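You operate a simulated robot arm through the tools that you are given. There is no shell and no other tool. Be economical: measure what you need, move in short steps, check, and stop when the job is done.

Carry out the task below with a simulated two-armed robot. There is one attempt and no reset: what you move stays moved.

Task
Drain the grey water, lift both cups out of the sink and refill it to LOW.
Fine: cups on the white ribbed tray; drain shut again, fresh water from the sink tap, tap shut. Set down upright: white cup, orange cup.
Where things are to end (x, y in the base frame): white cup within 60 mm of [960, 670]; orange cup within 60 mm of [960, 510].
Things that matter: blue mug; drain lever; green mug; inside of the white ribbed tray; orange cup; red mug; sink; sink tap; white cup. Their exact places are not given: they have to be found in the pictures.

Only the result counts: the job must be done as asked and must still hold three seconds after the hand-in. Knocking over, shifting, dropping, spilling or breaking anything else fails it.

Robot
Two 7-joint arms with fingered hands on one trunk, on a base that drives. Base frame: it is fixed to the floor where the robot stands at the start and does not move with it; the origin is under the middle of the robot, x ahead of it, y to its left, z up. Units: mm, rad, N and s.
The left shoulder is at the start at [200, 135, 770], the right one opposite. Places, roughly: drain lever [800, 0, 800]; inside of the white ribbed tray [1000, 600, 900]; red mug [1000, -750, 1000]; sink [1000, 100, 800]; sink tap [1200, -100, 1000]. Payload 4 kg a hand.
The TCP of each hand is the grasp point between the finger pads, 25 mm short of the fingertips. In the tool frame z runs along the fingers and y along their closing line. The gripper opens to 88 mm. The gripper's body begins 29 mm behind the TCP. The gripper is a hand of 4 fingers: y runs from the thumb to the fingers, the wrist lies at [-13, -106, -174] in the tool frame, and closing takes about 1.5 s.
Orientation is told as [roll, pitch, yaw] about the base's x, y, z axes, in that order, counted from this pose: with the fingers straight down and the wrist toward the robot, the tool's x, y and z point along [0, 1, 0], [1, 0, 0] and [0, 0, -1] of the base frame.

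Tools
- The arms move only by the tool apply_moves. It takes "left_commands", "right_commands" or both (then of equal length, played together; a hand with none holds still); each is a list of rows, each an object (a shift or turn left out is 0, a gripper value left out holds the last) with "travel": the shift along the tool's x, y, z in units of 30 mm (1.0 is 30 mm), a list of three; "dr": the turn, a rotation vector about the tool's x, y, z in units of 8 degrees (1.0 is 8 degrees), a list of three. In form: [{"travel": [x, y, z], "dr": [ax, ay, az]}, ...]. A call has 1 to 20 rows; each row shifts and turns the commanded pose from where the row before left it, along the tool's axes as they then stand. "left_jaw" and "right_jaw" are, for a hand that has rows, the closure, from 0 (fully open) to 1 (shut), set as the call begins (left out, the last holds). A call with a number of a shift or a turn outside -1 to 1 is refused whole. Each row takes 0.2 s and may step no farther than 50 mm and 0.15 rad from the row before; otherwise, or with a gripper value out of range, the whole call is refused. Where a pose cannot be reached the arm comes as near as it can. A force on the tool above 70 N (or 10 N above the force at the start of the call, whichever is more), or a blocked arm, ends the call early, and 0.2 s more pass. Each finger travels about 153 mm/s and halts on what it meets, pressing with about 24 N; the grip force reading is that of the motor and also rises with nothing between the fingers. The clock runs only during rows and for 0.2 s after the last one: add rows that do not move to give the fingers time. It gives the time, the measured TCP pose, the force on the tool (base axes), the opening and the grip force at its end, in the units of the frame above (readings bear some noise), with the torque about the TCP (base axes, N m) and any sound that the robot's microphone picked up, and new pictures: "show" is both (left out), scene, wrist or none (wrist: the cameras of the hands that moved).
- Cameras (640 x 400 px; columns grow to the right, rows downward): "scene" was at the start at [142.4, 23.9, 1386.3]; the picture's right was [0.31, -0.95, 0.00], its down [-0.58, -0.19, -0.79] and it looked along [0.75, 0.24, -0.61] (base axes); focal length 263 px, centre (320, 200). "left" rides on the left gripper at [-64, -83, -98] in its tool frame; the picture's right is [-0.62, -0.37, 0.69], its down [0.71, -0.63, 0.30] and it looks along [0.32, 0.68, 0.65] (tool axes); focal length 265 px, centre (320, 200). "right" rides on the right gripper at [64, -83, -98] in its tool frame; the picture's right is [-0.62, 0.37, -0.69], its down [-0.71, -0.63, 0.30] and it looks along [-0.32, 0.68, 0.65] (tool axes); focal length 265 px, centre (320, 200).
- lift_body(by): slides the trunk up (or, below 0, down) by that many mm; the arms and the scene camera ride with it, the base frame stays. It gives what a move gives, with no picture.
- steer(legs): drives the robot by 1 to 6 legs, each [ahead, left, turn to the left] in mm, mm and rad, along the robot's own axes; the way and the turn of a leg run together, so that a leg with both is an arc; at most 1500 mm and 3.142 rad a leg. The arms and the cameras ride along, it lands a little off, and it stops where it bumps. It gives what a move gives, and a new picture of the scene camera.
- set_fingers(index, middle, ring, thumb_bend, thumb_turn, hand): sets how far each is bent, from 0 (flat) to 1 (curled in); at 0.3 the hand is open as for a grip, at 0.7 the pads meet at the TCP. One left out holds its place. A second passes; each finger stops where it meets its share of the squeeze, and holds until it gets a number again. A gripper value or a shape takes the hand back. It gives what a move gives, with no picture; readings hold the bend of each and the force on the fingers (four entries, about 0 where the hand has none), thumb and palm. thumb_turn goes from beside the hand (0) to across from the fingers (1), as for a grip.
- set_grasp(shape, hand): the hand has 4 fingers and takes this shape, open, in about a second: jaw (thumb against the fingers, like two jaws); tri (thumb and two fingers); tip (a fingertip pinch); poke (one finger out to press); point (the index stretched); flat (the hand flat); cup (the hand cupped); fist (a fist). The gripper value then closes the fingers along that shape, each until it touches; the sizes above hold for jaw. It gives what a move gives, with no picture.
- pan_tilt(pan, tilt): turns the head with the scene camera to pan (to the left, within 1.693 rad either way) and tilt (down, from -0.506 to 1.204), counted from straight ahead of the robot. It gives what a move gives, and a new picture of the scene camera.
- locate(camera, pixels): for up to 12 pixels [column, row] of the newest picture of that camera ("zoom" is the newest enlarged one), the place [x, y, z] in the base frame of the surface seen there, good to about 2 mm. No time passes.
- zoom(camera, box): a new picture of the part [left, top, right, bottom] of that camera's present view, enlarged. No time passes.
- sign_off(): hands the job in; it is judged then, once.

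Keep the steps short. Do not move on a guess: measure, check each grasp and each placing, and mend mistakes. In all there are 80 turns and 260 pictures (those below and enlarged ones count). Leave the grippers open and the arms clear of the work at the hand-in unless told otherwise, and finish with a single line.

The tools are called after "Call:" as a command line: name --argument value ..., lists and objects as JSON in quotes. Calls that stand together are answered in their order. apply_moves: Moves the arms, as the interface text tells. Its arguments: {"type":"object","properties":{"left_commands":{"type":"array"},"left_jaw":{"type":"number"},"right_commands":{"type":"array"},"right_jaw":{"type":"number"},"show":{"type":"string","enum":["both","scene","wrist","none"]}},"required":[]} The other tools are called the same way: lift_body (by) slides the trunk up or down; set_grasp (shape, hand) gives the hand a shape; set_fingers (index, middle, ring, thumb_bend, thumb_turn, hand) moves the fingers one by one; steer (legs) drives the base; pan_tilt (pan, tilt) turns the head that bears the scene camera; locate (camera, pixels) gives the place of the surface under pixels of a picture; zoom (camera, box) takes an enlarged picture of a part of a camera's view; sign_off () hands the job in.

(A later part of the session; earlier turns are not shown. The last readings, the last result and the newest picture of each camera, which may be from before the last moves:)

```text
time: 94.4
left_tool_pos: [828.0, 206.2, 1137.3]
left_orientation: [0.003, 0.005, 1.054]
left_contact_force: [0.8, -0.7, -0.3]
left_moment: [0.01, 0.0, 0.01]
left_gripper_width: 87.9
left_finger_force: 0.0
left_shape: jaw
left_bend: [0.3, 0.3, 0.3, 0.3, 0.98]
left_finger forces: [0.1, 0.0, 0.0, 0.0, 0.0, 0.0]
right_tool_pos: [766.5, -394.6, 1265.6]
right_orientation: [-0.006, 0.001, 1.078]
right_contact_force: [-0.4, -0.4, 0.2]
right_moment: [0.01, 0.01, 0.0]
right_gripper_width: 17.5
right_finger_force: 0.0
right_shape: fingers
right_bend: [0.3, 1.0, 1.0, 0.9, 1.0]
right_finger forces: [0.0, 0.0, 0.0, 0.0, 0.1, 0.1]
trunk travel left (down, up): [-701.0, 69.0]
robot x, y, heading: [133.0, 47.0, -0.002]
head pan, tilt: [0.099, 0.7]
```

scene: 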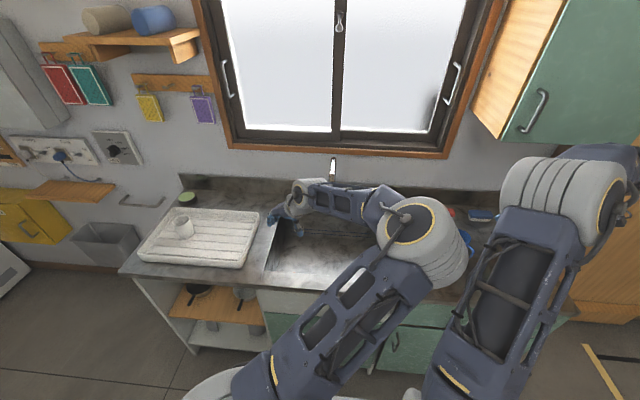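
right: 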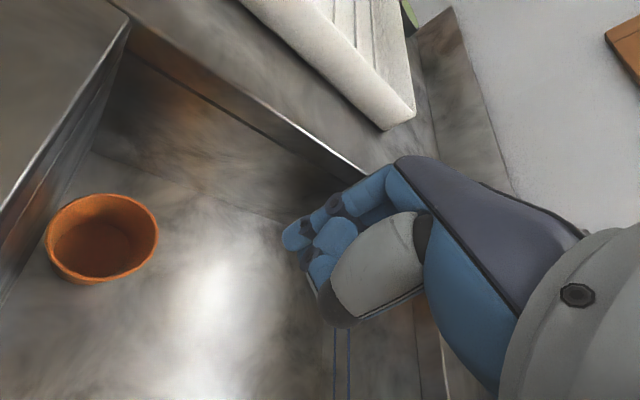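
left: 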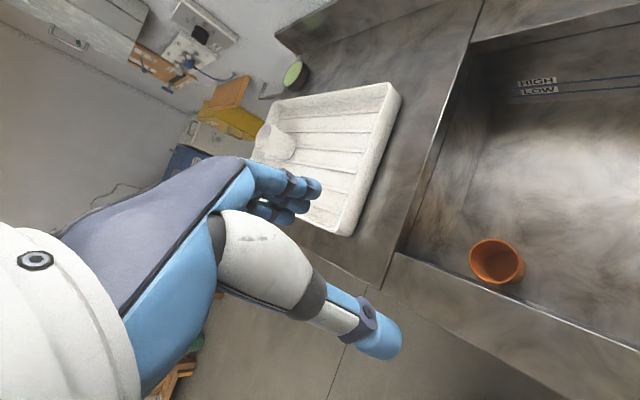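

The left hand is level at yaw 60 degrees. I'll measure the cup rim again and move above the pinch point at about (884, 245).

Call:
locate --camera "left" --pixels '[[470, 258], [522, 262], [497, 240], [495, 282], [515, 248], [478, 245], [505, 300], [420, 258], [560, 320]]'

Call:
apply_moves --left_commands '[{"travel": [-0.19, 0.416, 0.9]}, {"travel": [-0.19, 0.416, 0.9]}, {"travel": [-0.19, 0.416, 0.9]}, {"travel": [-0.19, 0.416, 0.9]}, {"travel": [-0.19, 0.416, 0.9]}]' --show "both"

```text
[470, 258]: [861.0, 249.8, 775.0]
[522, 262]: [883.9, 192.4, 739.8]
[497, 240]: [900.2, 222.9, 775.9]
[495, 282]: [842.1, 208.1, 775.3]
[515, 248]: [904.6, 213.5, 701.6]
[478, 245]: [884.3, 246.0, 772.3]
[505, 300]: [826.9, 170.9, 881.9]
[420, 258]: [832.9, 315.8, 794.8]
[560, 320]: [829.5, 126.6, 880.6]
```

```text
time: 95.6
left_tool_pos: [882.9, 245.1, 1003.1]
left_orientation: [0.002, 0.005, 1.052]
left_contact_force: [-1.3, -0.3, 1.4]
left_moment: [0.0, -0.01, 0.0]
left_gripper_width: 88.1
left_finger_force: 0.1
left_shape: jaw
left_bend: [0.3, 0.3, 0.3, 0.3, 0.98]
left_finger forces: [0.1, 0.1, 0.1, 0.0, 0.0, 0.1]
right_tool_pos: [765.7, -394.2, 1266.3]
right_orientation: [-0.008, 0.001, 1.075]
right_contact_force: [-0.2, -0.9, 0.3]
right_moment: [-0.01, -0.03, -0.01]
right_gripper_width: 17.8
right_finger_force: 0.1
right_shape: fingers
right_bend: [0.3, 1.0, 1.0, 0.9, 1.0]
right_finger forces: [0.1, 0.0, 0.1, 0.0, 0.0, 0.1]
trunk travel left (down, up): [-701.0, 69.0]
robot x, y, heading: [130.7, 42.7, -0.004]
head pan, tilt: [0.099, 0.7]
```

scene: 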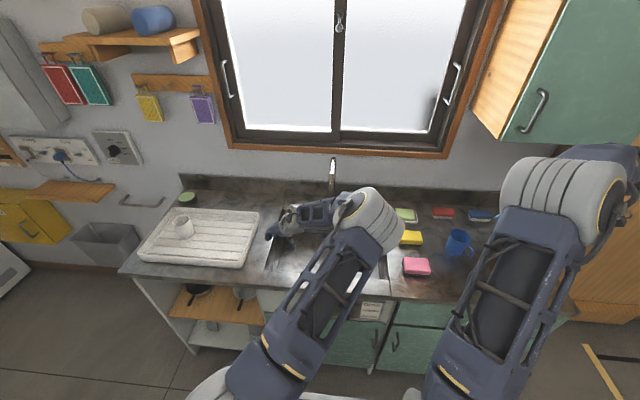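
left: 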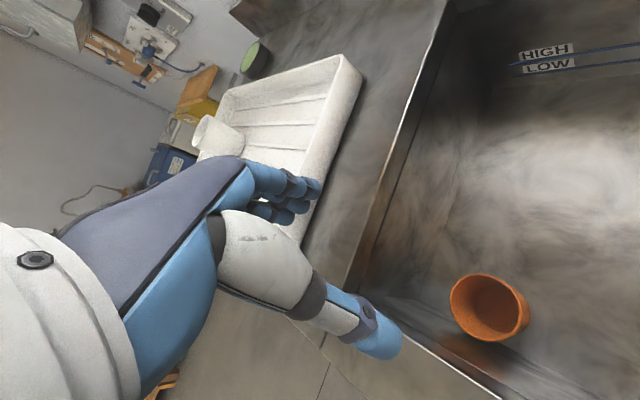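

Cup centre (870, 219). I'll nudge 5 mm along the closing line so the thumb enters the cup, and descend to z 850 for a check.

Call:
apply_moves --left_commands '[{"travel": [0, 0.17, 0.8]}, {"travel": [0, 0, 0.9]}, {"travel": [0, 0, 0.9]}, {"travel": [0, 0, 0.9]}, {"travel": [0, 0, 0.9]}, {"travel": [0, 0, 0.7]}]' --show "both"

```text
time: 97.0
left_tool_pos: [884.5, 249.2, 848.3]
left_orientation: [0.002, 0.008, 1.054]
left_contact_force: [-0.9, -0.3, -0.3]
left_moment: [-0.01, 0.0, 0.0]
left_gripper_width: 87.8
left_finger_force: 0.0
left_shape: jaw
left_bend: [0.3, 0.3, 0.3, 0.3, 0.98]
left_finger forces: [0.0, 0.0, 0.0, 0.0, 0.1, 0.1]
right_tool_pos: [767.7, -394.2, 1266.5]
right_orientation: [-0.009, 0.0, 1.077]
right_contact_force: [0.3, 0.1, 0.3]
right_moment: [0.03, 0.0, -0.01]
right_gripper_width: 17.5
right_finger_force: 0.1
right_shape: fingers
right_bend: [0.3, 1.0, 1.0, 0.9, 1.0]
right_finger forces: [0.0, 0.0, 0.0, 0.0, 0.1, 0.0]
trunk travel left (down, up): [-701.0, 69.0]
robot x, y, heading: [131.4, 43.0, -0.003]
head pan, tilt: [0.099, 0.7]
```

scene: 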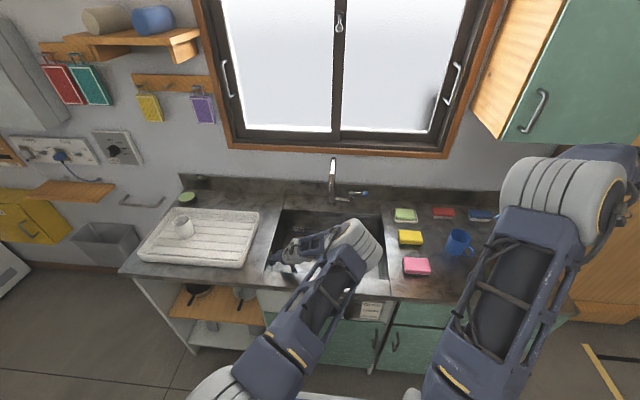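
left: 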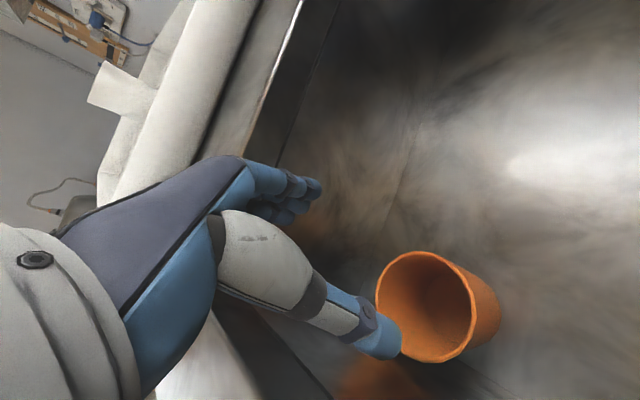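

No contact yet. I'll check the thumb tip against the cup mouth.

Call:
locate --camera "left" --pixels '[[385, 345], [370, 330], [310, 190], [295, 185], [378, 290], [470, 290], [430, 254], [430, 362], [330, 60]]'

```text
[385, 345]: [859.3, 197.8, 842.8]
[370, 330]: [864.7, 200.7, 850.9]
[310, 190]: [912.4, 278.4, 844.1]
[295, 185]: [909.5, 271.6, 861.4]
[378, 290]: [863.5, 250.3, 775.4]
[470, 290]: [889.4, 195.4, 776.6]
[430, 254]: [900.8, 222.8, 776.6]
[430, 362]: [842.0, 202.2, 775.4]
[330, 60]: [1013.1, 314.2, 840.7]
```

The thumb's back is 24 mm from the cup centre, against an inner radius of about 28. I'll shift 4 mm more and descend in gentle steps to z 790, where the thumb is just inside.

Call:
apply_moves --left_commands '[{"travel": [0, 0.14, 0.3]}, {"travel": [0, 0, 0.55]}, {"travel": [0, 0, 0.55]}, {"travel": [0, 0, 0.55]}]' --show "wrist"

```text
time: 98.0
left_tool_pos: [894.6, 251.7, 799.3]
left_orientation: [-0.011, -0.006, 1.046]
left_contact_force: [32.4, 1.7, 49.8]
left_moment: [-1.81, 5.75, 0.99]
left_gripper_width: 87.7
left_finger_force: 0.2
left_shape: jaw
left_bend: [0.3, 0.3, 0.3, 0.3, 0.98]
left_finger forces: [0.0, 0.0, 0.3, 0.0, 0.0, 0.0]
right_tool_pos: [767.2, -393.0, 1267.8]
right_orientation: [-0.007, 0.002, 1.077]
right_contact_force: [0.0, -1.0, -0.6]
right_moment: [0.0, 0.02, -0.01]
right_gripper_width: 17.7
right_finger_force: 0.0
right_shape: fingers
right_bend: [0.3, 1.0, 1.0, 0.9, 1.0]
right_finger forces: [0.0, 0.0, 0.0, 0.0, 0.0, 0.0]
trunk travel left (down, up): [-701.0, 69.0]
robot x, y, heading: [131.1, 42.5, -0.004]
head pan, tilt: [0.099, 0.7]
```

left: 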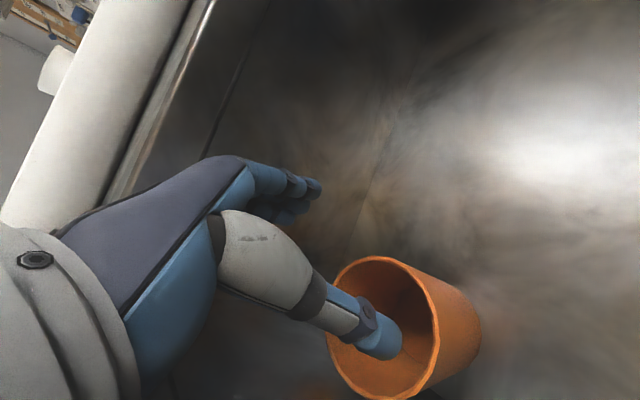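

The palm's edge touched the front rim at about (831, 219, 880). Turned to yaw 90 the palm's edge sits further from that wall, so I'll lift, turn 29 degrees more, part-close the jaw (0.25) and look.

Call:
apply_moves --left_commands '[{"travel": [0, 0, -0.9]}, {"travel": [0, 0, -0.9]}, {"travel": [0, 0, -0.9]}, {"travel": [0, 0, -0.9]}, {"dr": [0, 0, -1]}, {"dr": [0, 0, -1]}, {"dr": [0, 0, -1]}, {"dr": [0, 0, -0.7]}, {}]' --left_jaw 0.25 --show "both"

```text
time: 100.0
left_tool_pos: [887.3, 253.8, 899.1]
left_orientation: [0.005, 0.001, 1.572]
left_contact_force: [0.8, -0.1, 0.1]
left_moment: [0.02, -0.02, 0.01]
left_gripper_width: 66.4
left_finger_force: 0.0
left_shape: jaw
left_bend: [0.27, 0.35, 0.32, 0.54, 0.99]
left_finger forces: [0.0, 0.1, 0.1, 0.1, 0.0, 0.0]
right_tool_pos: [767.7, -393.9, 1267.4]
right_orientation: [-0.007, 0.0, 1.076]
right_contact_force: [0.2, -0.2, 1.3]
right_moment: [-0.02, -0.01, 0.02]
right_gripper_width: 17.4
right_finger_force: 0.2
right_shape: fingers
right_bend: [0.3, 1.0, 1.0, 0.9, 1.0]
right_finger forces: [0.1, 0.0, 0.0, 0.0, 0.1, 0.0]
trunk travel left (down, up): [-701.0, 69.0]
robot x, y, heading: [133.1, 43.5, -0.003]
head pan, tilt: [0.099, 0.7]
```

scene: 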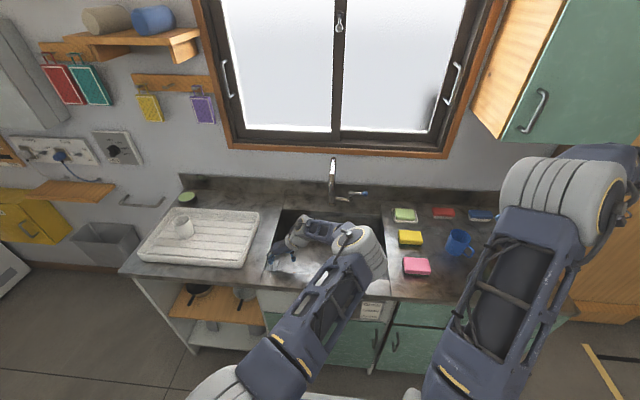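
left: 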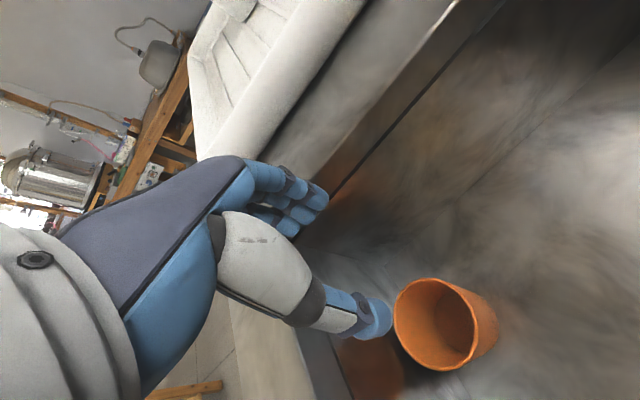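

Yaw is exactly 90 degrees. I'll measure the thumb tip, the fingers and the cup rim.

Call:
locate --camera "left" --pixels '[[375, 322], [360, 328], [388, 312], [325, 195], [300, 215], [394, 325], [475, 325], [438, 279], [435, 370], [290, 230]]'

```text
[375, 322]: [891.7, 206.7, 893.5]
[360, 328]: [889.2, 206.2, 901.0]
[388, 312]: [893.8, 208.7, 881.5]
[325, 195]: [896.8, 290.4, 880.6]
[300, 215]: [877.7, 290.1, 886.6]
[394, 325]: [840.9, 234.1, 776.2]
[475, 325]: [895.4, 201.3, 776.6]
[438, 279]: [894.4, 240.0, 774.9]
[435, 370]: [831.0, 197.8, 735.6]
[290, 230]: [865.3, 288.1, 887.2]
```

The thumb spans x 877-897, y 207-226, and the cup centre is (870, 219), so I'll shift 4 mm toward the front wall. Then down to z 800 to test rim clearance.

Call:
apply_moves --left_commands '[{"travel": [0.13, 0.07, 0.5]}, {"travel": [0, 0, 0.7]}, {"travel": [0, 0, 0.7]}, {"travel": [0, 0, 0.7]}, {"travel": [0, 0, 0.7]}]' --show "wrist"

```text
time: 101.2
left_tool_pos: [881.7, 254.1, 799.3]
left_orientation: [0.005, 0.003, 1.568]
left_contact_force: [-0.2, 0.0, 0.4]
left_moment: [-0.02, -0.03, -0.01]
left_gripper_width: 66.3
left_finger_force: 0.0
left_shape: jaw
left_bend: [0.27, 0.35, 0.32, 0.54, 0.99]
left_finger forces: [0.0, 0.0, 0.0, 0.0, 0.0, 0.0]
right_tool_pos: [767.8, -393.6, 1266.4]
right_orientation: [-0.007, -0.001, 1.077]
right_contact_force: [-0.6, 0.2, -0.7]
right_moment: [0.02, 0.02, 0.02]
right_gripper_width: 17.9
right_finger_force: 0.0
right_shape: fingers
right_bend: [0.3, 1.0, 1.0, 0.9, 1.0]
right_finger forces: [0.1, 0.0, 0.0, 0.0, 0.0, 0.1]
trunk travel left (down, up): [-701.0, 69.0]
robot x, y, heading: [128.5, 40.1, -0.001]
head pan, tilt: [0.099, 0.7]
```

left: 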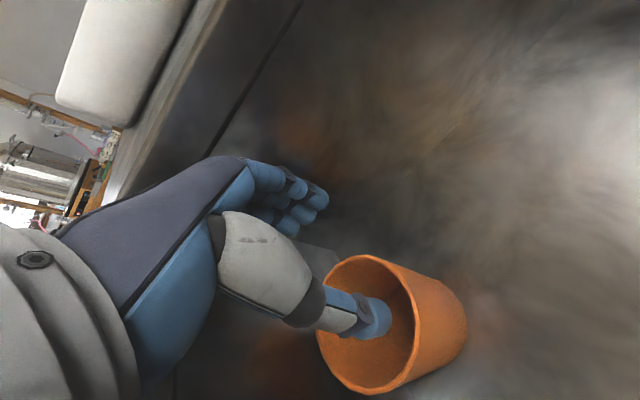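

No contact, and the thumb is over the cup's mouth. I'll go down 36 mm more in small steps.

Call:
apply_moves --left_commands '[{"travel": [0, 0, 0.4]}, {"travel": [0, 0, 0.4]}, {"travel": [0, 0, 0.4]}]' --show "wrist"

```text
time: 102.0
left_tool_pos: [882.0, 254.3, 763.6]
left_orientation: [0.004, 0.004, 1.569]
left_contact_force: [-0.5, 0.2, 0.0]
left_moment: [-0.01, 0.04, 0.02]
left_gripper_width: 66.4
left_finger_force: 0.0
left_shape: jaw
left_bend: [0.27, 0.35, 0.32, 0.54, 0.99]
left_finger forces: [0.0, 0.1, 0.0, 0.0, 0.0, 0.0]
right_tool_pos: [766.9, -394.2, 1266.2]
right_orientation: [-0.008, 0.001, 1.077]
right_contact_force: [0.1, -0.6, 0.3]
right_moment: [0.0, -0.03, 0.0]
right_gripper_width: 17.8
right_finger_force: 0.0
right_shape: fingers
right_bend: [0.3, 1.0, 1.0, 0.9, 1.0]
right_finger forces: [0.0, 0.0, 0.1, 0.0, 0.0, 0.1]
trunk travel left (down, up): [-701.0, 69.0]
robot x, y, heading: [128.8, 42.1, -0.004]
head pan, tilt: [0.099, 0.7]
```

left: 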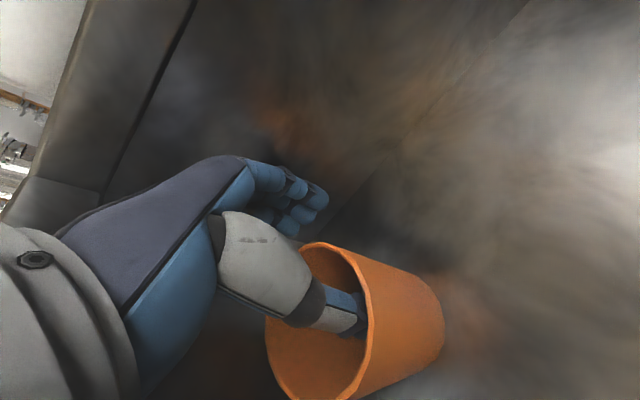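

The thumb is inside the cup, the fingers are outside, and nothing is touching. I'll close in two stages to pinch the wall.

Call:
apply_moves --left_commands '[{}, {}, {}, {}, {}, {}, {}, {}]' --left_jaw 1 --show "wrist"

```text
time: 103.8
left_tool_pos: [882.1, 254.9, 764.0]
left_orientation: [0.005, 0.005, 1.569]
left_contact_force: [0.7, -0.6, 0.3]
left_moment: [-0.01, -0.01, 0.01]
left_gripper_width: 0.0
left_finger_force: 24.0
left_shape: jaw
left_bend: [0.7, 0.7, 0.7, 0.69, 1.0]
left_finger forces: [14.2, 5.5, 1.7, 0.1, 21.5, 0.1]
right_tool_pos: [766.1, -394.0, 1266.2]
right_orientation: [-0.007, 0.001, 1.077]
right_contact_force: [0.6, 0.3, 0.4]
right_moment: [0.0, -0.02, 0.01]
right_gripper_width: 17.8
right_finger_force: 0.1
right_shape: fingers
right_bend: [0.3, 1.0, 1.0, 0.9, 1.0]
right_finger forces: [0.0, 0.0, 0.0, 0.0, 0.1, 0.1]
trunk travel left (down, up): [-701.0, 69.0]
robot x, y, heading: [132.1, 44.5, -0.01]
head pan, tilt: [0.099, 0.7]
```

left: 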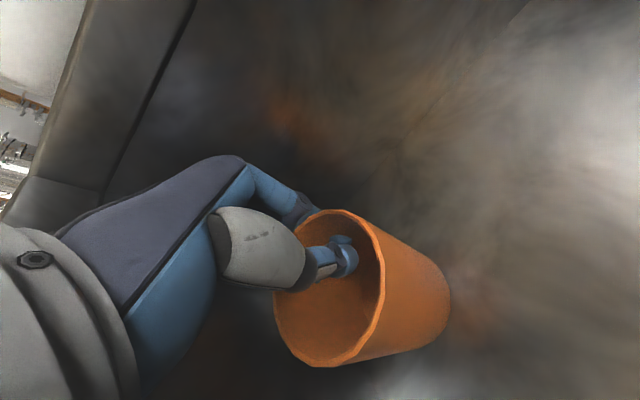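

The wall is pinched (fingers 14, 5.5 and 1.7 N, thumb 21.5 N). I'll lift slowly by 45 mm and check the cup's attitude.

Call:
apply_moves --left_commands '[{"travel": [0, 0, -0.3]}, {"travel": [0, 0, -0.4]}, {"travel": [0, 0, -0.4]}, {"travel": [0, 0, -0.4]}]' --show "both"

Call:
zoom --camera "scene" --box '[240, 210, 360, 300]'

```text
time: 104.8
left_tool_pos: [882.1, 254.3, 809.6]
left_orientation: [0.004, 0.002, 1.571]
left_contact_force: [-0.8, -0.8, -0.4]
left_moment: [0.03, 0.0, 0.02]
left_gripper_width: 0.0
left_finger_force: 24.3
left_shape: jaw
left_bend: [0.7, 0.7, 0.7, 0.69, 1.0]
left_finger forces: [14.2, 5.5, 1.6, 0.1, 21.6, 0.0]
right_tool_pos: [766.8, -393.6, 1266.0]
right_orientation: [-0.007, 0.0, 1.077]
right_contact_force: [0.2, 0.1, 0.0]
right_moment: [0.0, -0.03, -0.03]
right_gripper_width: 17.8
right_finger_force: 0.1
right_shape: fingers
right_bend: [0.3, 1.0, 1.0, 0.9, 1.0]
right_finger forces: [0.1, 0.1, 0.0, 0.1, 0.0, 0.0]
trunk travel left (down, up): [-701.0, 69.0]
robot x, y, heading: [129.0, 42.4, -0.002]
head pan, tilt: [0.099, 0.7]
```

scene: 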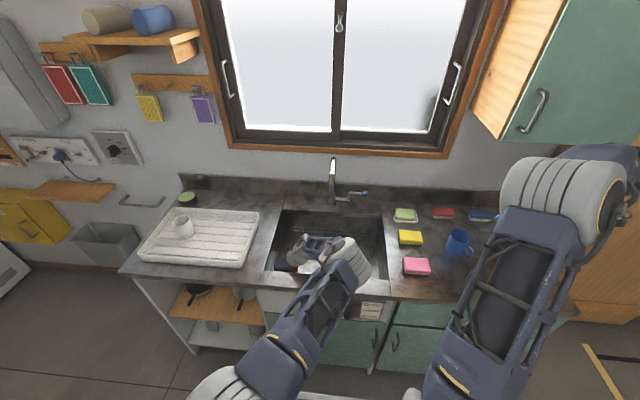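
left: 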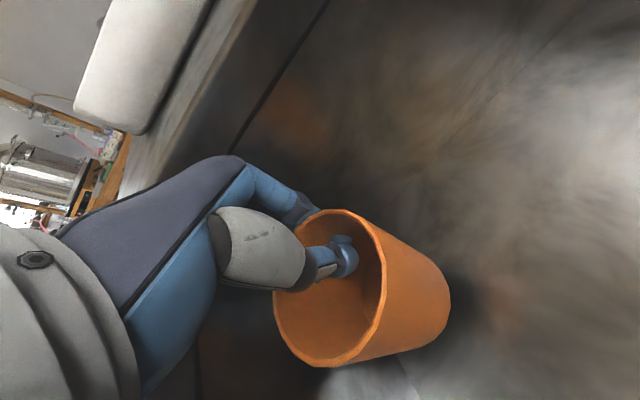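

```text
4.44 times, centred on (300, 255) of scene
```

zoom: 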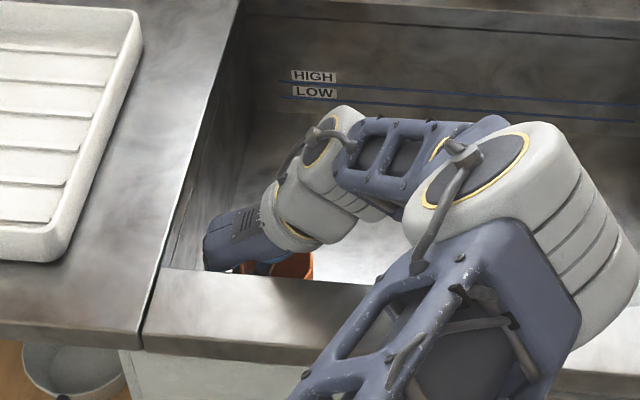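

The cup is held rigidly, and its picture position is unchanged after the lift. I'll measure its rim and base to know its tilt and offset from the TCP.

Call:
locate --camera "left" --pixels '[[277, 310], [345, 211], [383, 260], [375, 320], [325, 364], [295, 350], [449, 300], [425, 345], [405, 345], [440, 275]]'

```text
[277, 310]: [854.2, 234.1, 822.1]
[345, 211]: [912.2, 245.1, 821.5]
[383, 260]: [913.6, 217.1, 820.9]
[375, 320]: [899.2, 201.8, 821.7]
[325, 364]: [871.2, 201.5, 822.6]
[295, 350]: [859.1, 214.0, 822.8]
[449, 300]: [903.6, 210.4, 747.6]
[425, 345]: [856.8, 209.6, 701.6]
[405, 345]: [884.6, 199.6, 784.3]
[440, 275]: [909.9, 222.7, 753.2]
```

The rim is level at z 822, so the cup is upright. Its centre is (+1, -25) from the TCP and its bottom 62 mm below. I'll lift to z about 1020.

Call:
apply_moves --left_commands '[{"travel": [0, 0, -0.8]}, {"travel": [0, 0, -0.9]}, {"travel": [0, 0, -0.9]}, {"travel": [0, 0, -0.9]}, {"travel": [0, 0, -0.9]}, {"travel": [0, 0, -0.9]}, {"travel": [0, 0, -0.9]}, {"travel": [0, 0, -0.8]}]' --show "both"

Call:
zoom --camera "scene" --box '[220, 150, 460, 310]'

```text
time: 106.6
left_tool_pos: [883.7, 255.3, 1020.3]
left_orientation: [0.006, 0.005, 1.571]
left_contact_force: [0.3, -0.7, 0.4]
left_moment: [-0.01, -0.03, -0.01]
left_gripper_width: 0.0
left_finger_force: 23.6
left_shape: jaw
left_bend: [0.7, 0.7, 0.7, 0.69, 1.0]
left_finger forces: [14.3, 5.5, 1.7, 0.1, 21.5, 0.0]
right_tool_pos: [767.6, -393.7, 1265.3]
right_orientation: [-0.006, -0.001, 1.077]
right_contact_force: [-0.4, -0.3, 0.9]
right_moment: [-0.01, 0.0, 0.0]
right_gripper_width: 17.9
right_finger_force: 0.0
right_shape: fingers
right_bend: [0.3, 1.0, 1.0, 0.9, 1.0]
right_finger forces: [0.0, 0.0, 0.0, 0.0, 0.1, 0.1]
trunk travel left (down, up): [-701.0, 69.0]
robot x, y, heading: [131.5, 41.8, -0.006]
head pan, tilt: [0.099, 0.7]
```

scene: 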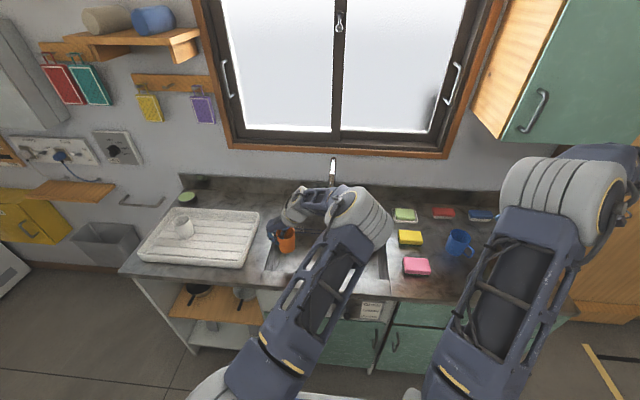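
left: 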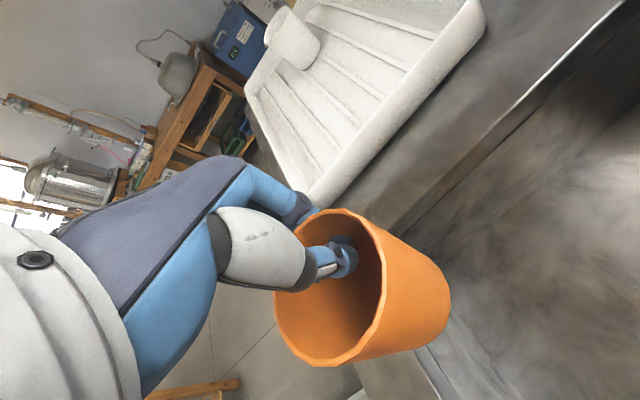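

```text
2.50 times, centred on (340, 230) of scene
```

zoom: 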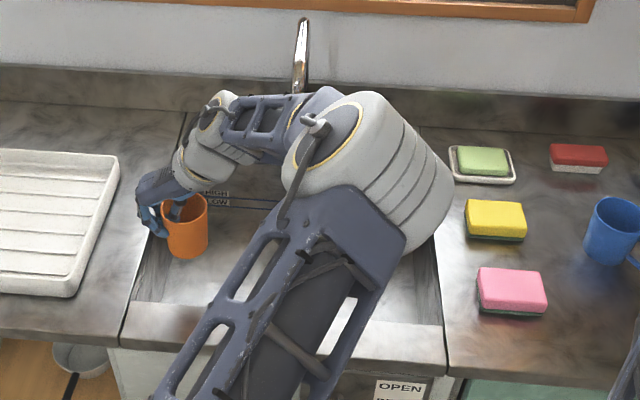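

The cup is out. I'll check forearm clearance to the spout before driving left.

Call:
locate --camera "scene" --pixels '[[300, 193], [320, 190], [335, 188], [350, 188], [365, 195], [375, 205], [310, 203], [332, 165], [333, 180], [303, 210]]'

```text
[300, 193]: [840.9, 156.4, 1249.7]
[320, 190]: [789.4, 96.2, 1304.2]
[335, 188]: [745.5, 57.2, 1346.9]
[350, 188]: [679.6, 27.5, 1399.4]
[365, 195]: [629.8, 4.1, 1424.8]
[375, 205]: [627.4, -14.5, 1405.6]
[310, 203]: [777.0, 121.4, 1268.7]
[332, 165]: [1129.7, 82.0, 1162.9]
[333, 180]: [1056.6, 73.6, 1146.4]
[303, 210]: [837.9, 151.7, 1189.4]
```

Clear: the forearm is at x below 850 and the spout at 1056. I'll drive left 281 mm.

Call:
steer --legs '[[0, 281, 0]]'

Call:
apply_moves --left_commands '[{"travel": [-0.86, 0, 0]}, {"travel": [-0.86, 0, 0]}, {"travel": [-0.86, 0, 0]}]' --show "both"

```text
time: 108.6
left_tool_pos: [884.0, 540.9, 1019.6]
left_orientation: [0.008, 0.003, 1.574]
left_contact_force: [0.5, -0.6, -0.6]
left_moment: [0.01, 0.01, 0.02]
left_gripper_width: 0.0
left_finger_force: 24.1
left_shape: jaw
left_bend: [0.7, 0.7, 0.7, 0.69, 1.0]
left_finger forces: [14.2, 5.5, 1.6, 0.1, 21.5, 0.0]
right_tool_pos: [769.3, -108.3, 1265.5]
right_orientation: [-0.005, 0.0, 1.08]
right_contact_force: [-0.1, -0.4, 0.1]
right_moment: [0.0, 0.02, 0.01]
right_gripper_width: 17.5
right_finger_force: 0.0
right_shape: fingers
right_bend: [0.3, 1.0, 1.0, 0.9, 1.0]
right_finger forces: [0.0, 0.0, 0.0, 0.0, 0.0, 0.0]
trunk travel left (down, up): [-701.0, 69.0]
robot x, y, heading: [132.0, 326.4, 0.002]
head pan, tilt: [0.099, 0.7]
```

scene: 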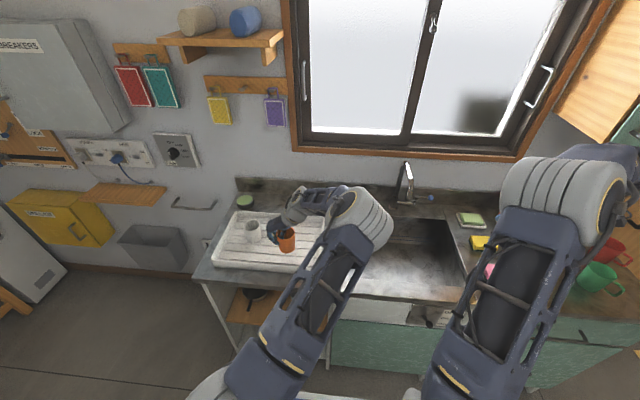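

```text
time: 109.4
left_tool_pos: [961.0, 541.0, 1019.9]
left_orientation: [0.006, 0.003, 1.576]
left_contact_force: [-1.2, 0.3, -0.5]
left_moment: [0.01, 0.01, -0.01]
left_gripper_width: 0.0
left_finger_force: 24.6
left_shape: jaw
left_bend: [0.7, 0.7, 0.7, 0.69, 1.0]
left_finger forces: [14.4, 5.6, 1.6, 0.0, 21.4, 0.0]
right_tool_pos: [770.5, -108.4, 1266.3]
right_orientation: [-0.006, 0.001, 1.08]
right_contact_force: [-0.2, 0.2, 0.3]
right_moment: [0.0, 0.01, -0.02]
right_gripper_width: 17.9
right_finger_force: 0.0
right_shape: fingers
right_bend: [0.3, 1.0, 1.0, 0.9, 1.0]
right_finger forces: [0.0, 0.1, 0.0, 0.0, 0.0, 0.0]
trunk travel left (down, up): [-701.0, 69.0]
robot x, y, heading: [131.5, 328.5, -0.0]
head pan, tilt: [0.099, 0.7]
```

scene: 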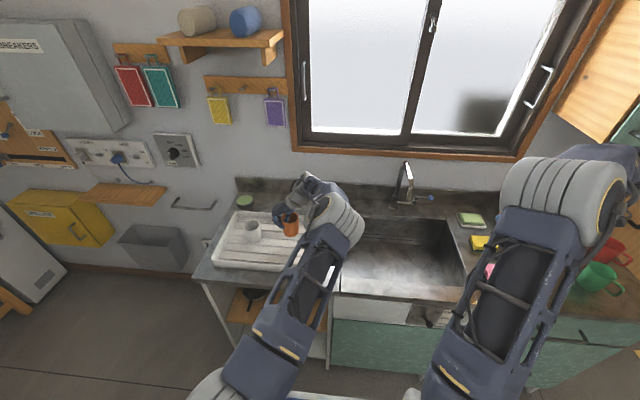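
left: 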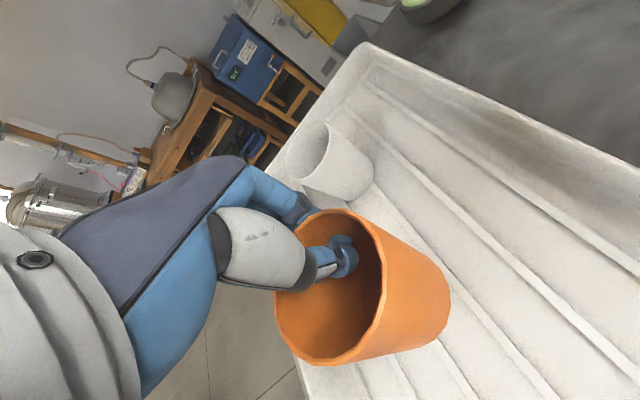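

The cup centre is over (962, 516). I'll descend to TCP z 960, then feel for contact.

Call:
apply_moves --left_commands '[{"travel": [0, 0.1, 0]}, {"travel": [0, -0.2, 0.6]}, {"travel": [0, -0.1, 0.6]}, {"travel": [0, 0, 0.5]}, {"travel": [0, 0, 0.25]}]' --show "none"

Call:
apply_moves --left_commands '[{"travel": [0, 0, 0.06]}, {"travel": [0, 0, 0.05]}]' --show "wrist"

```text
time: 110.6
left_tool_pos: [960.3, 535.9, 961.5]
left_orientation: [0.006, 0.005, 1.575]
left_contact_force: [0.5, 0.3, -1.0]
left_moment: [0.01, -0.01, 0.0]
left_gripper_width: 0.0
left_finger_force: 24.6
left_shape: jaw
left_bend: [0.7, 0.7, 0.7, 0.69, 1.0]
left_finger forces: [14.3, 5.7, 1.5, 0.0, 21.4, 0.0]
right_tool_pos: [770.0, -108.9, 1267.2]
right_orientation: [-0.008, -0.001, 1.081]
right_contact_force: [-0.3, 0.2, 0.1]
right_moment: [0.0, -0.02, 0.01]
right_gripper_width: 17.7
right_finger_force: 0.1
right_shape: fingers
right_bend: [0.3, 1.0, 1.0, 0.9, 1.0]
right_finger forces: [0.0, 0.0, 0.1, 0.0, 0.0, 0.0]
trunk travel left (down, up): [-701.0, 69.0]
robot x, y, heading: [130.2, 326.3, 0.0]
head pan, tilt: [0.099, 0.7]
```

```text
time: 111.2
left_tool_pos: [960.7, 536.0, 958.7]
left_orientation: [0.004, 0.003, 1.573]
left_contact_force: [-3.1, 0.3, 10.8]
left_moment: [0.01, 0.07, 0.0]
left_gripper_width: 0.2
left_finger_force: 24.3
left_shape: jaw
left_bend: [0.7, 0.7, 0.7, 0.7, 1.0]
left_finger forces: [15.0, 6.3, 2.2, 0.1, 23.8, 0.0]
right_tool_pos: [769.7, -109.5, 1266.5]
right_orientation: [-0.008, 0.001, 1.079]
right_contact_force: [0.1, -0.2, 0.5]
right_moment: [-0.04, -0.01, 0.05]
right_gripper_width: 17.7
right_finger_force: 0.1
right_shape: fingers
right_bend: [0.3, 1.0, 1.0, 0.9, 1.0]
right_finger forces: [0.1, 0.0, 0.0, 0.1, 0.0, 0.0]
trunk travel left (down, up): [-701.0, 69.0]
robot x, y, heading: [132.7, 325.6, -0.002]
head pan, tilt: [0.099, 0.7]
```

left: 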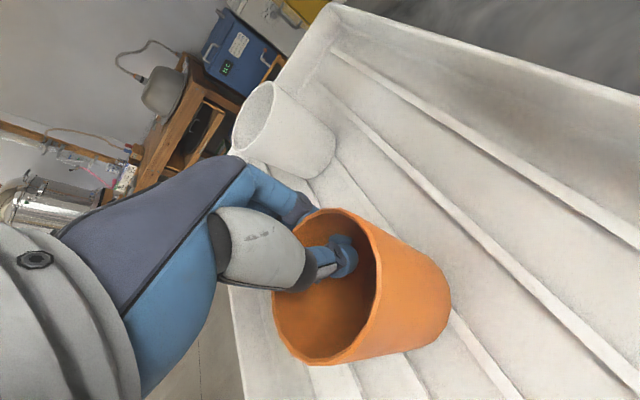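

Contact at 10.8 N. I'll ease up 1 mm and open only partly (0.35), so the thumb does not push the far inside wall.

Call:
apply_moves --left_commands '[{"travel": [0, 0, -0.04]}]' --show "none"

Call:
apply_moves --left_commands '[{}, {}, {}, {}, {}]' --left_jaw 0.35 --show "wrist"

```text
time: 111.6
left_tool_pos: [960.2, 535.8, 959.7]
left_orientation: [0.006, 0.003, 1.574]
left_contact_force: [-2.9, 0.7, 7.7]
left_moment: [-0.01, 0.01, 0.02]
left_gripper_width: 0.0
left_finger_force: 23.8
left_shape: jaw
left_bend: [0.7, 0.7, 0.7, 0.7, 1.0]
left_finger forces: [15.1, 6.3, 2.0, 0.0, 23.5, 0.1]
right_tool_pos: [769.9, -108.9, 1266.6]
right_orientation: [-0.007, 0.001, 1.081]
right_contact_force: [-0.3, 1.1, -0.6]
right_moment: [0.01, 0.02, 0.0]
right_gripper_width: 17.8
right_finger_force: 0.1
right_shape: fingers
right_bend: [0.3, 1.0, 1.0, 0.9, 1.0]
right_finger forces: [0.0, 0.0, 0.1, 0.1, 0.1, 0.0]
trunk travel left (down, up): [-701.0, 69.0]
robot x, y, heading: [133.4, 324.4, -0.001]
head pan, tilt: [0.099, 0.7]
```

```text
time: 112.8
left_tool_pos: [960.2, 535.4, 959.6]
left_orientation: [0.006, 0.003, 1.575]
left_contact_force: [-0.3, 0.0, -0.5]
left_moment: [-0.02, 0.0, -0.01]
left_gripper_width: 57.3
left_finger_force: 0.0
left_shape: jaw
left_bend: [0.28, 0.39, 0.36, 0.62, 1.0]
left_finger forces: [0.1, 0.1, 0.0, 0.0, 0.0, 0.1]
right_tool_pos: [769.4, -108.9, 1265.6]
right_orientation: [-0.005, 0.0, 1.08]
right_contact_force: [0.0, -0.1, -0.2]
right_moment: [-0.02, 0.01, -0.01]
right_gripper_width: 17.6
right_finger_force: 0.1
right_shape: fingers
right_bend: [0.3, 1.0, 1.0, 0.9, 1.0]
right_finger forces: [0.0, 0.0, 0.1, 0.0, 0.0, 0.0]
trunk travel left (down, up): [-701.0, 69.0]
robot x, y, heading: [128.9, 325.0, 0.004]
head pan, tilt: [0.099, 0.7]
```

left: 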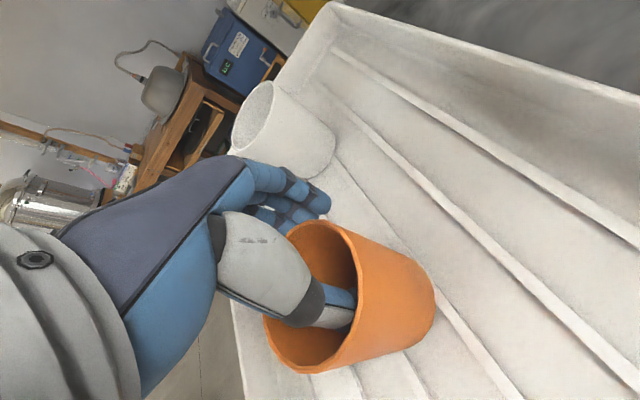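

Released with no forces on the fingers. I'll raise the hand straight up.

Call:
apply_moves --left_commands '[{"travel": [0, 0.06, -0.3]}, {"travel": [0, 0, -0.5]}, {"travel": [0, 0, -0.7]}, {"travel": [0, 0, -0.9]}, {"travel": [0, 0, -0.9]}, {"travel": [0, 0, -0.9]}, {"travel": [0, 0, -0.9]}, {"travel": [0, 0, -0.9]}]' --show "both"

Call:
zoom --camera "scene" --box '[190, 180, 350, 300]'

```text
time: 114.6
left_tool_pos: [960.8, 538.3, 1139.2]
left_orientation: [0.007, 0.003, 1.573]
left_contact_force: [-0.4, -0.2, -0.6]
left_moment: [-0.01, -0.01, -0.01]
left_gripper_width: 57.1
left_finger_force: 0.1
left_shape: jaw
left_bend: [0.28, 0.39, 0.36, 0.62, 1.0]
left_finger forces: [0.1, 0.0, 0.1, 0.1, 0.0, 0.0]
right_tool_pos: [769.7, -108.2, 1265.7]
right_orientation: [-0.004, 0.0, 1.081]
right_contact_force: [0.1, -0.5, -0.7]
right_moment: [0.02, -0.03, -0.01]
right_gripper_width: 17.8
right_finger_force: 0.0
right_shape: fingers
right_bend: [0.3, 1.0, 1.0, 0.9, 1.0]
right_finger forces: [0.1, 0.1, 0.1, 0.0, 0.0, 0.0]
trunk travel left (down, up): [-701.0, 69.0]
robot x, y, heading: [129.2, 325.8, -0.005]
head pan, tilt: [0.099, 0.7]
```

scene: 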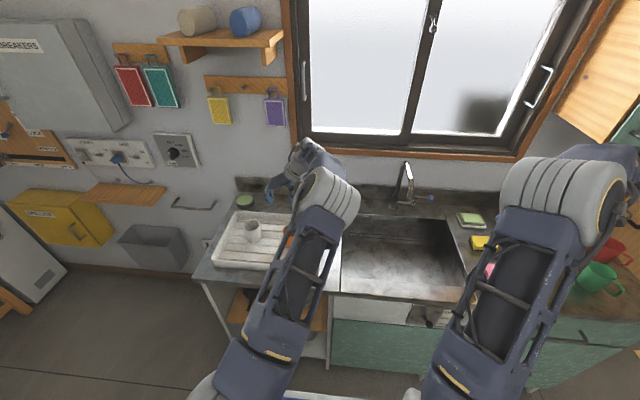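
left: 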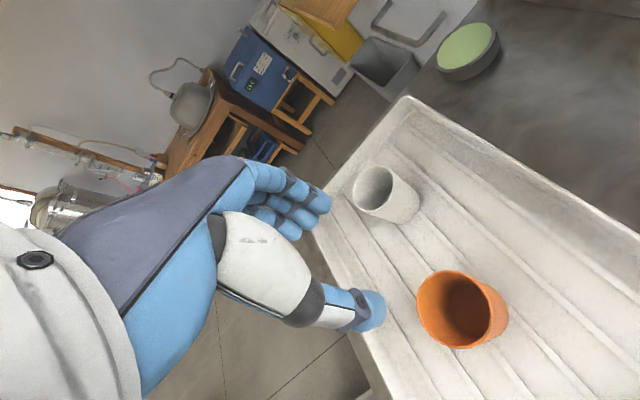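

```text
3.33 times, centred on (270, 240) of scene
```

zoom: 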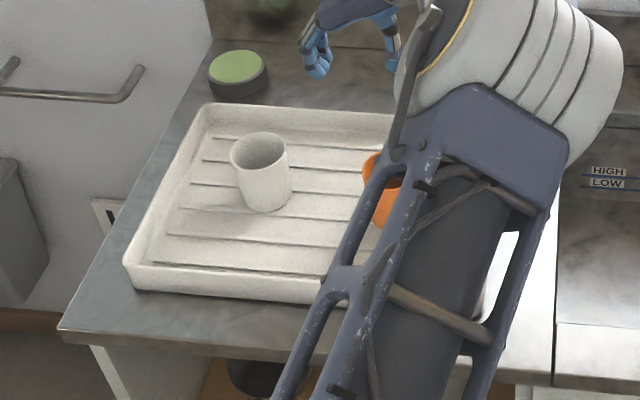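

Both cups stand upright on the tray. Next is shutting the drain: I'll check the orange cup's position, back off, retract the left arm and reshape the right hand as a closed jaw turned straight.

Call:
locate --camera "left" --pixels '[[418, 300], [490, 310], [460, 272], [450, 345], [355, 185], [390, 190], [375, 167], [370, 210]]'

Call:
steer --legs '[[-200, 0, 0], [0, -125, 0]]'

Call:
set_grasp --shape "jaw" --hand "right"

Call:
apply_moves --left_commands '[{"travel": [0.9, 0, 0]}, {"travel": [0.9, 0, 0]}, {"travel": [0.9, 0, 0]}, {"travel": [0.9, 0, 0]}, {"travel": [0.9, 0, 0]}, {}, {}, {}]' --right_commands '[{"dr": [0, 0, 1]}, {"dr": [0, 0, 1]}, {"dr": [0, 0, 1]}, {"dr": [0, 0, 1]}, {"dr": [0, 0, 1]}, {"dr": [0, 0, 1]}, {"dr": [0, 0, 1]}, {"dr": [0, 0, 0.73]}]' --right_jaw 1 --show "scene"

```text
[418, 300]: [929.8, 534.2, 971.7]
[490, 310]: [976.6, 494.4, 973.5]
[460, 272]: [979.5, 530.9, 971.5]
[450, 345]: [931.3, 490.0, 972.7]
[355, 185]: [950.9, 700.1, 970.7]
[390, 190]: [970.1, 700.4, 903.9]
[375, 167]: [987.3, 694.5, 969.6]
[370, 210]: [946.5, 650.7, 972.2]
```

```text
time: 117.0
left_tool_pos: [763.1, 414.4, 1138.1]
left_orientation: [0.007, 0.004, 1.577]
left_contact_force: [0.3, 0.0, 0.6]
left_moment: [0.0, 0.01, 0.01]
left_gripper_width: 57.1
left_finger_force: 0.0
left_shape: jaw
left_bend: [0.28, 0.39, 0.36, 0.62, 1.0]
left_finger forces: [0.0, 0.0, 0.0, 0.1, 0.0, 0.1]
right_tool_pos: [570.2, -233.7, 1266.3]
right_orientation: [-0.007, 0.0, 1.083]
right_contact_force: [-0.1, -0.9, -0.2]
right_moment: [0.01, 0.01, -0.01]
right_gripper_width: 17.8
right_finger_force: 0.0
right_shape: fingers
right_bend: [0.3, 1.0, 1.0, 0.9, 1.0]
right_finger forces: [0.0, 0.0, 0.0, 0.0, 0.1, 0.0]
trunk travel left (down, up): [-701.0, 69.0]
robot x, y, heading: [-69.3, 201.6, 0.004]
head pan, tilt: [0.099, 0.7]
```

scene: 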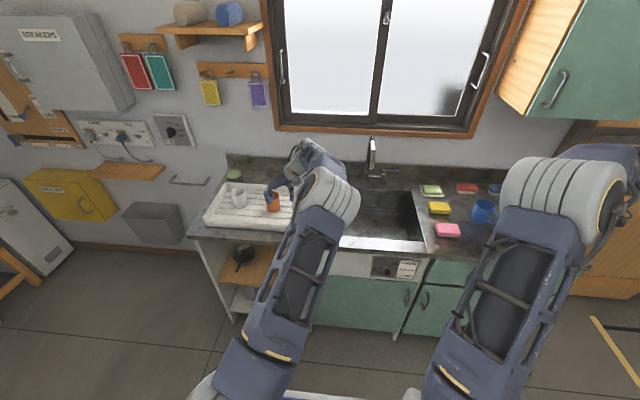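

```text
time: 117.9
left_tool_pos: [762.6, 413.5, 1139.6]
left_orientation: [0.004, 0.004, 1.575]
left_contact_force: [0.3, 0.0, 0.0]
left_moment: [0.04, 0.01, 0.02]
left_gripper_width: 57.0
left_finger_force: 0.0
left_shape: jaw
left_bend: [0.28, 0.39, 0.36, 0.62, 1.0]
left_finger forces: [0.0, 0.1, 0.1, 0.0, 0.0, 0.1]
right_tool_pos: [570.1, -232.9, 1266.2]
right_orientation: [-0.008, 0.0, 1.082]
right_contact_force: [-0.9, -0.6, -0.8]
right_moment: [-0.03, -0.04, -0.01]
right_gripper_width: 87.6
right_finger_force: 0.1
right_shape: jaw
right_bend: [0.3, 0.3, 0.3, 0.3, 0.98]
right_finger forces: [0.0, 0.0, 0.1, 0.0, 0.0, 0.0]
trunk travel left (down, up): [-701.0, 69.0]
robot x, y, heading: [-66.6, 203.4, 0.0]
head pan, tilt: [0.099, 0.7]
```

```text
time: 119.7
left_tool_pos: [628.0, 413.2, 1139.0]
left_orientation: [0.006, 0.004, 1.574]
left_contact_force: [0.2, 0.7, 0.2]
left_moment: [0.04, 0.05, -0.02]
left_gripper_width: 57.2
left_finger_force: 0.1
left_shape: jaw
left_bend: [0.28, 0.39, 0.36, 0.62, 1.0]
left_finger forces: [0.0, 0.1, 0.1, 0.1, 0.1, 0.0]
right_tool_pos: [569.9, -234.1, 1267.7]
right_orientation: [-0.003, -0.006, 0.001]
right_contact_force: [0.0, 0.1, 0.3]
right_moment: [0.02, -0.01, 0.04]
right_gripper_width: 0.2
right_finger_force: 23.8
right_shape: jaw
right_bend: [0.7, 0.7, 0.7, 0.38, 1.0]
right_finger forces: [0.1, 0.1, 0.0, 0.1, 0.0, 0.0]
trunk travel left (down, up): [-701.0, 69.0]
robot x, y, heading: [-68.5, 201.6, -0.002]
head pan, tilt: [0.099, 0.7]
```

scene: 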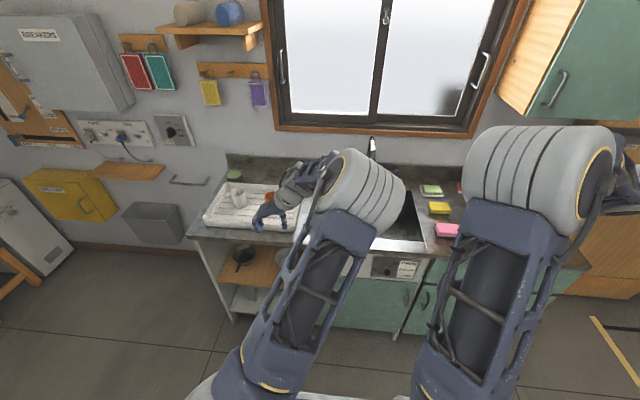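

The orange cup is at (954, 512), good. I'll turn the left hand back to its natural yaw so its elbow leaves the middle, keeping it away from the counter.

Call:
apply_moves --left_commands '[{"dr": [0, 0, 1]}, {"dr": [0, 0, 1]}, {"dr": [0, 0, 1]}, {"dr": [0, 0, 1]}, {"dr": [0, 0, 1]}, {"dr": [0, 0, 1]}, {"dr": [0, 0, 1]}, {"dr": [0, 0, 1]}, {"dr": [0, 0, 1]}, {"dr": [0, 0, 1]}, {"dr": [0, 0, 1]}, {"dr": [0, 0, 0.27]}, {"travel": [0.9, -0.8, 0]}, {"travel": [0.9, -0.8, 0]}, {"travel": [0.9, -0.8, 0]}]' --show "scene"

Call:
zoom --camera "scene" --box '[340, 230, 440, 300]'

```text
time: 122.9
left_tool_pos: [555.9, 493.4, 1139.0]
left_orientation: [-0.002, 0.006, 0.002]
left_contact_force: [0.2, 0.4, 0.3]
left_moment: [0.01, 0.0, -0.03]
left_gripper_width: 57.3
left_finger_force: 0.0
left_shape: jaw
left_bend: [0.28, 0.39, 0.35, 0.62, 1.0]
left_finger forces: [0.0, 0.1, 0.1, 0.1, 0.0, 0.0]
right_tool_pos: [569.8, -233.7, 1266.1]
right_orientation: [-0.003, -0.005, 0.0]
right_contact_force: [0.3, -0.4, -1.3]
right_moment: [0.03, 0.02, -0.04]
right_gripper_width: 0.1
right_finger_force: 23.6
right_shape: jaw
right_bend: [0.7, 0.7, 0.7, 0.38, 1.0]
right_finger forces: [0.0, 0.0, 0.0, 0.0, 0.0, 0.0]
trunk travel left (down, up): [-701.0, 69.0]
robot x, y, heading: [-64.4, 200.4, -0.0]
head pan, tilt: [0.099, 0.7]
```

scene: 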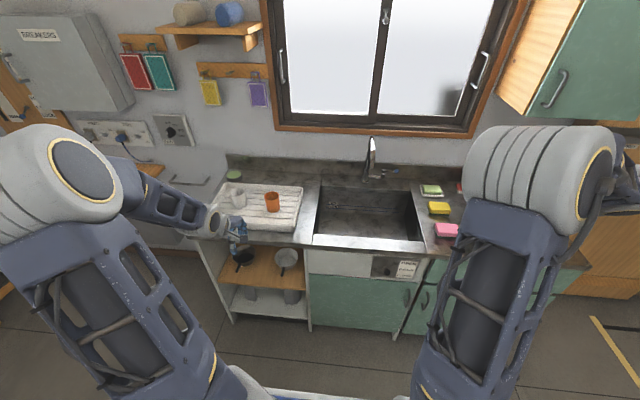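

```text
5.71 times, centred on (390, 265) of scene
```

zoom: 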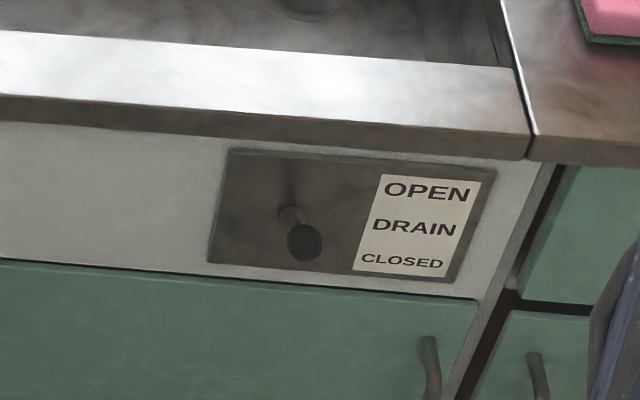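

A clear view: the lever is up and the sink empty. I'll measure the ball, the lip's front edge and the plate, then lower the trunk by 300 mm.

Call:
locate --camera "zoom" --pixels '[[303, 243], [288, 212], [250, 105], [250, 130], [230, 200]]'

Call:
lift_body --by -300

```text
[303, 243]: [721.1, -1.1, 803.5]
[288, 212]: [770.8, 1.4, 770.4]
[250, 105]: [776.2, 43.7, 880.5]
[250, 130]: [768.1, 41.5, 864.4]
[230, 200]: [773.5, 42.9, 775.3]
```

```text
time: 125.9
left_tool_pos: [555.6, 493.7, 840.0]
left_orientation: [-0.002, 0.005, 0.003]
left_contact_force: [0.1, 0.4, 0.9]
left_moment: [0.03, -0.01, -0.03]
left_gripper_width: 57.3
left_finger_force: 0.0
left_shape: jaw
left_bend: [0.28, 0.39, 0.35, 0.62, 1.0]
left_finger forces: [0.0, 0.1, 0.0, 0.0, 0.1, 0.0]
right_tool_pos: [570.4, -233.8, 965.7]
right_orientation: [-0.003, -0.006, 0.002]
right_contact_force: [-0.6, 0.2, 0.6]
right_moment: [0.0, 0.0, -0.01]
right_gripper_width: 0.2
right_finger_force: 24.1
right_shape: jaw
right_bend: [0.7, 0.7, 0.7, 0.38, 1.0]
right_finger forces: [0.1, 0.0, 0.0, 0.0, 0.0, 0.0]
trunk travel left (down, up): [-401.0, 369.0]
robot x, y, heading: [-69.2, 197.1, 0.005]
head pan, tilt: [0.099, 0.7]
```

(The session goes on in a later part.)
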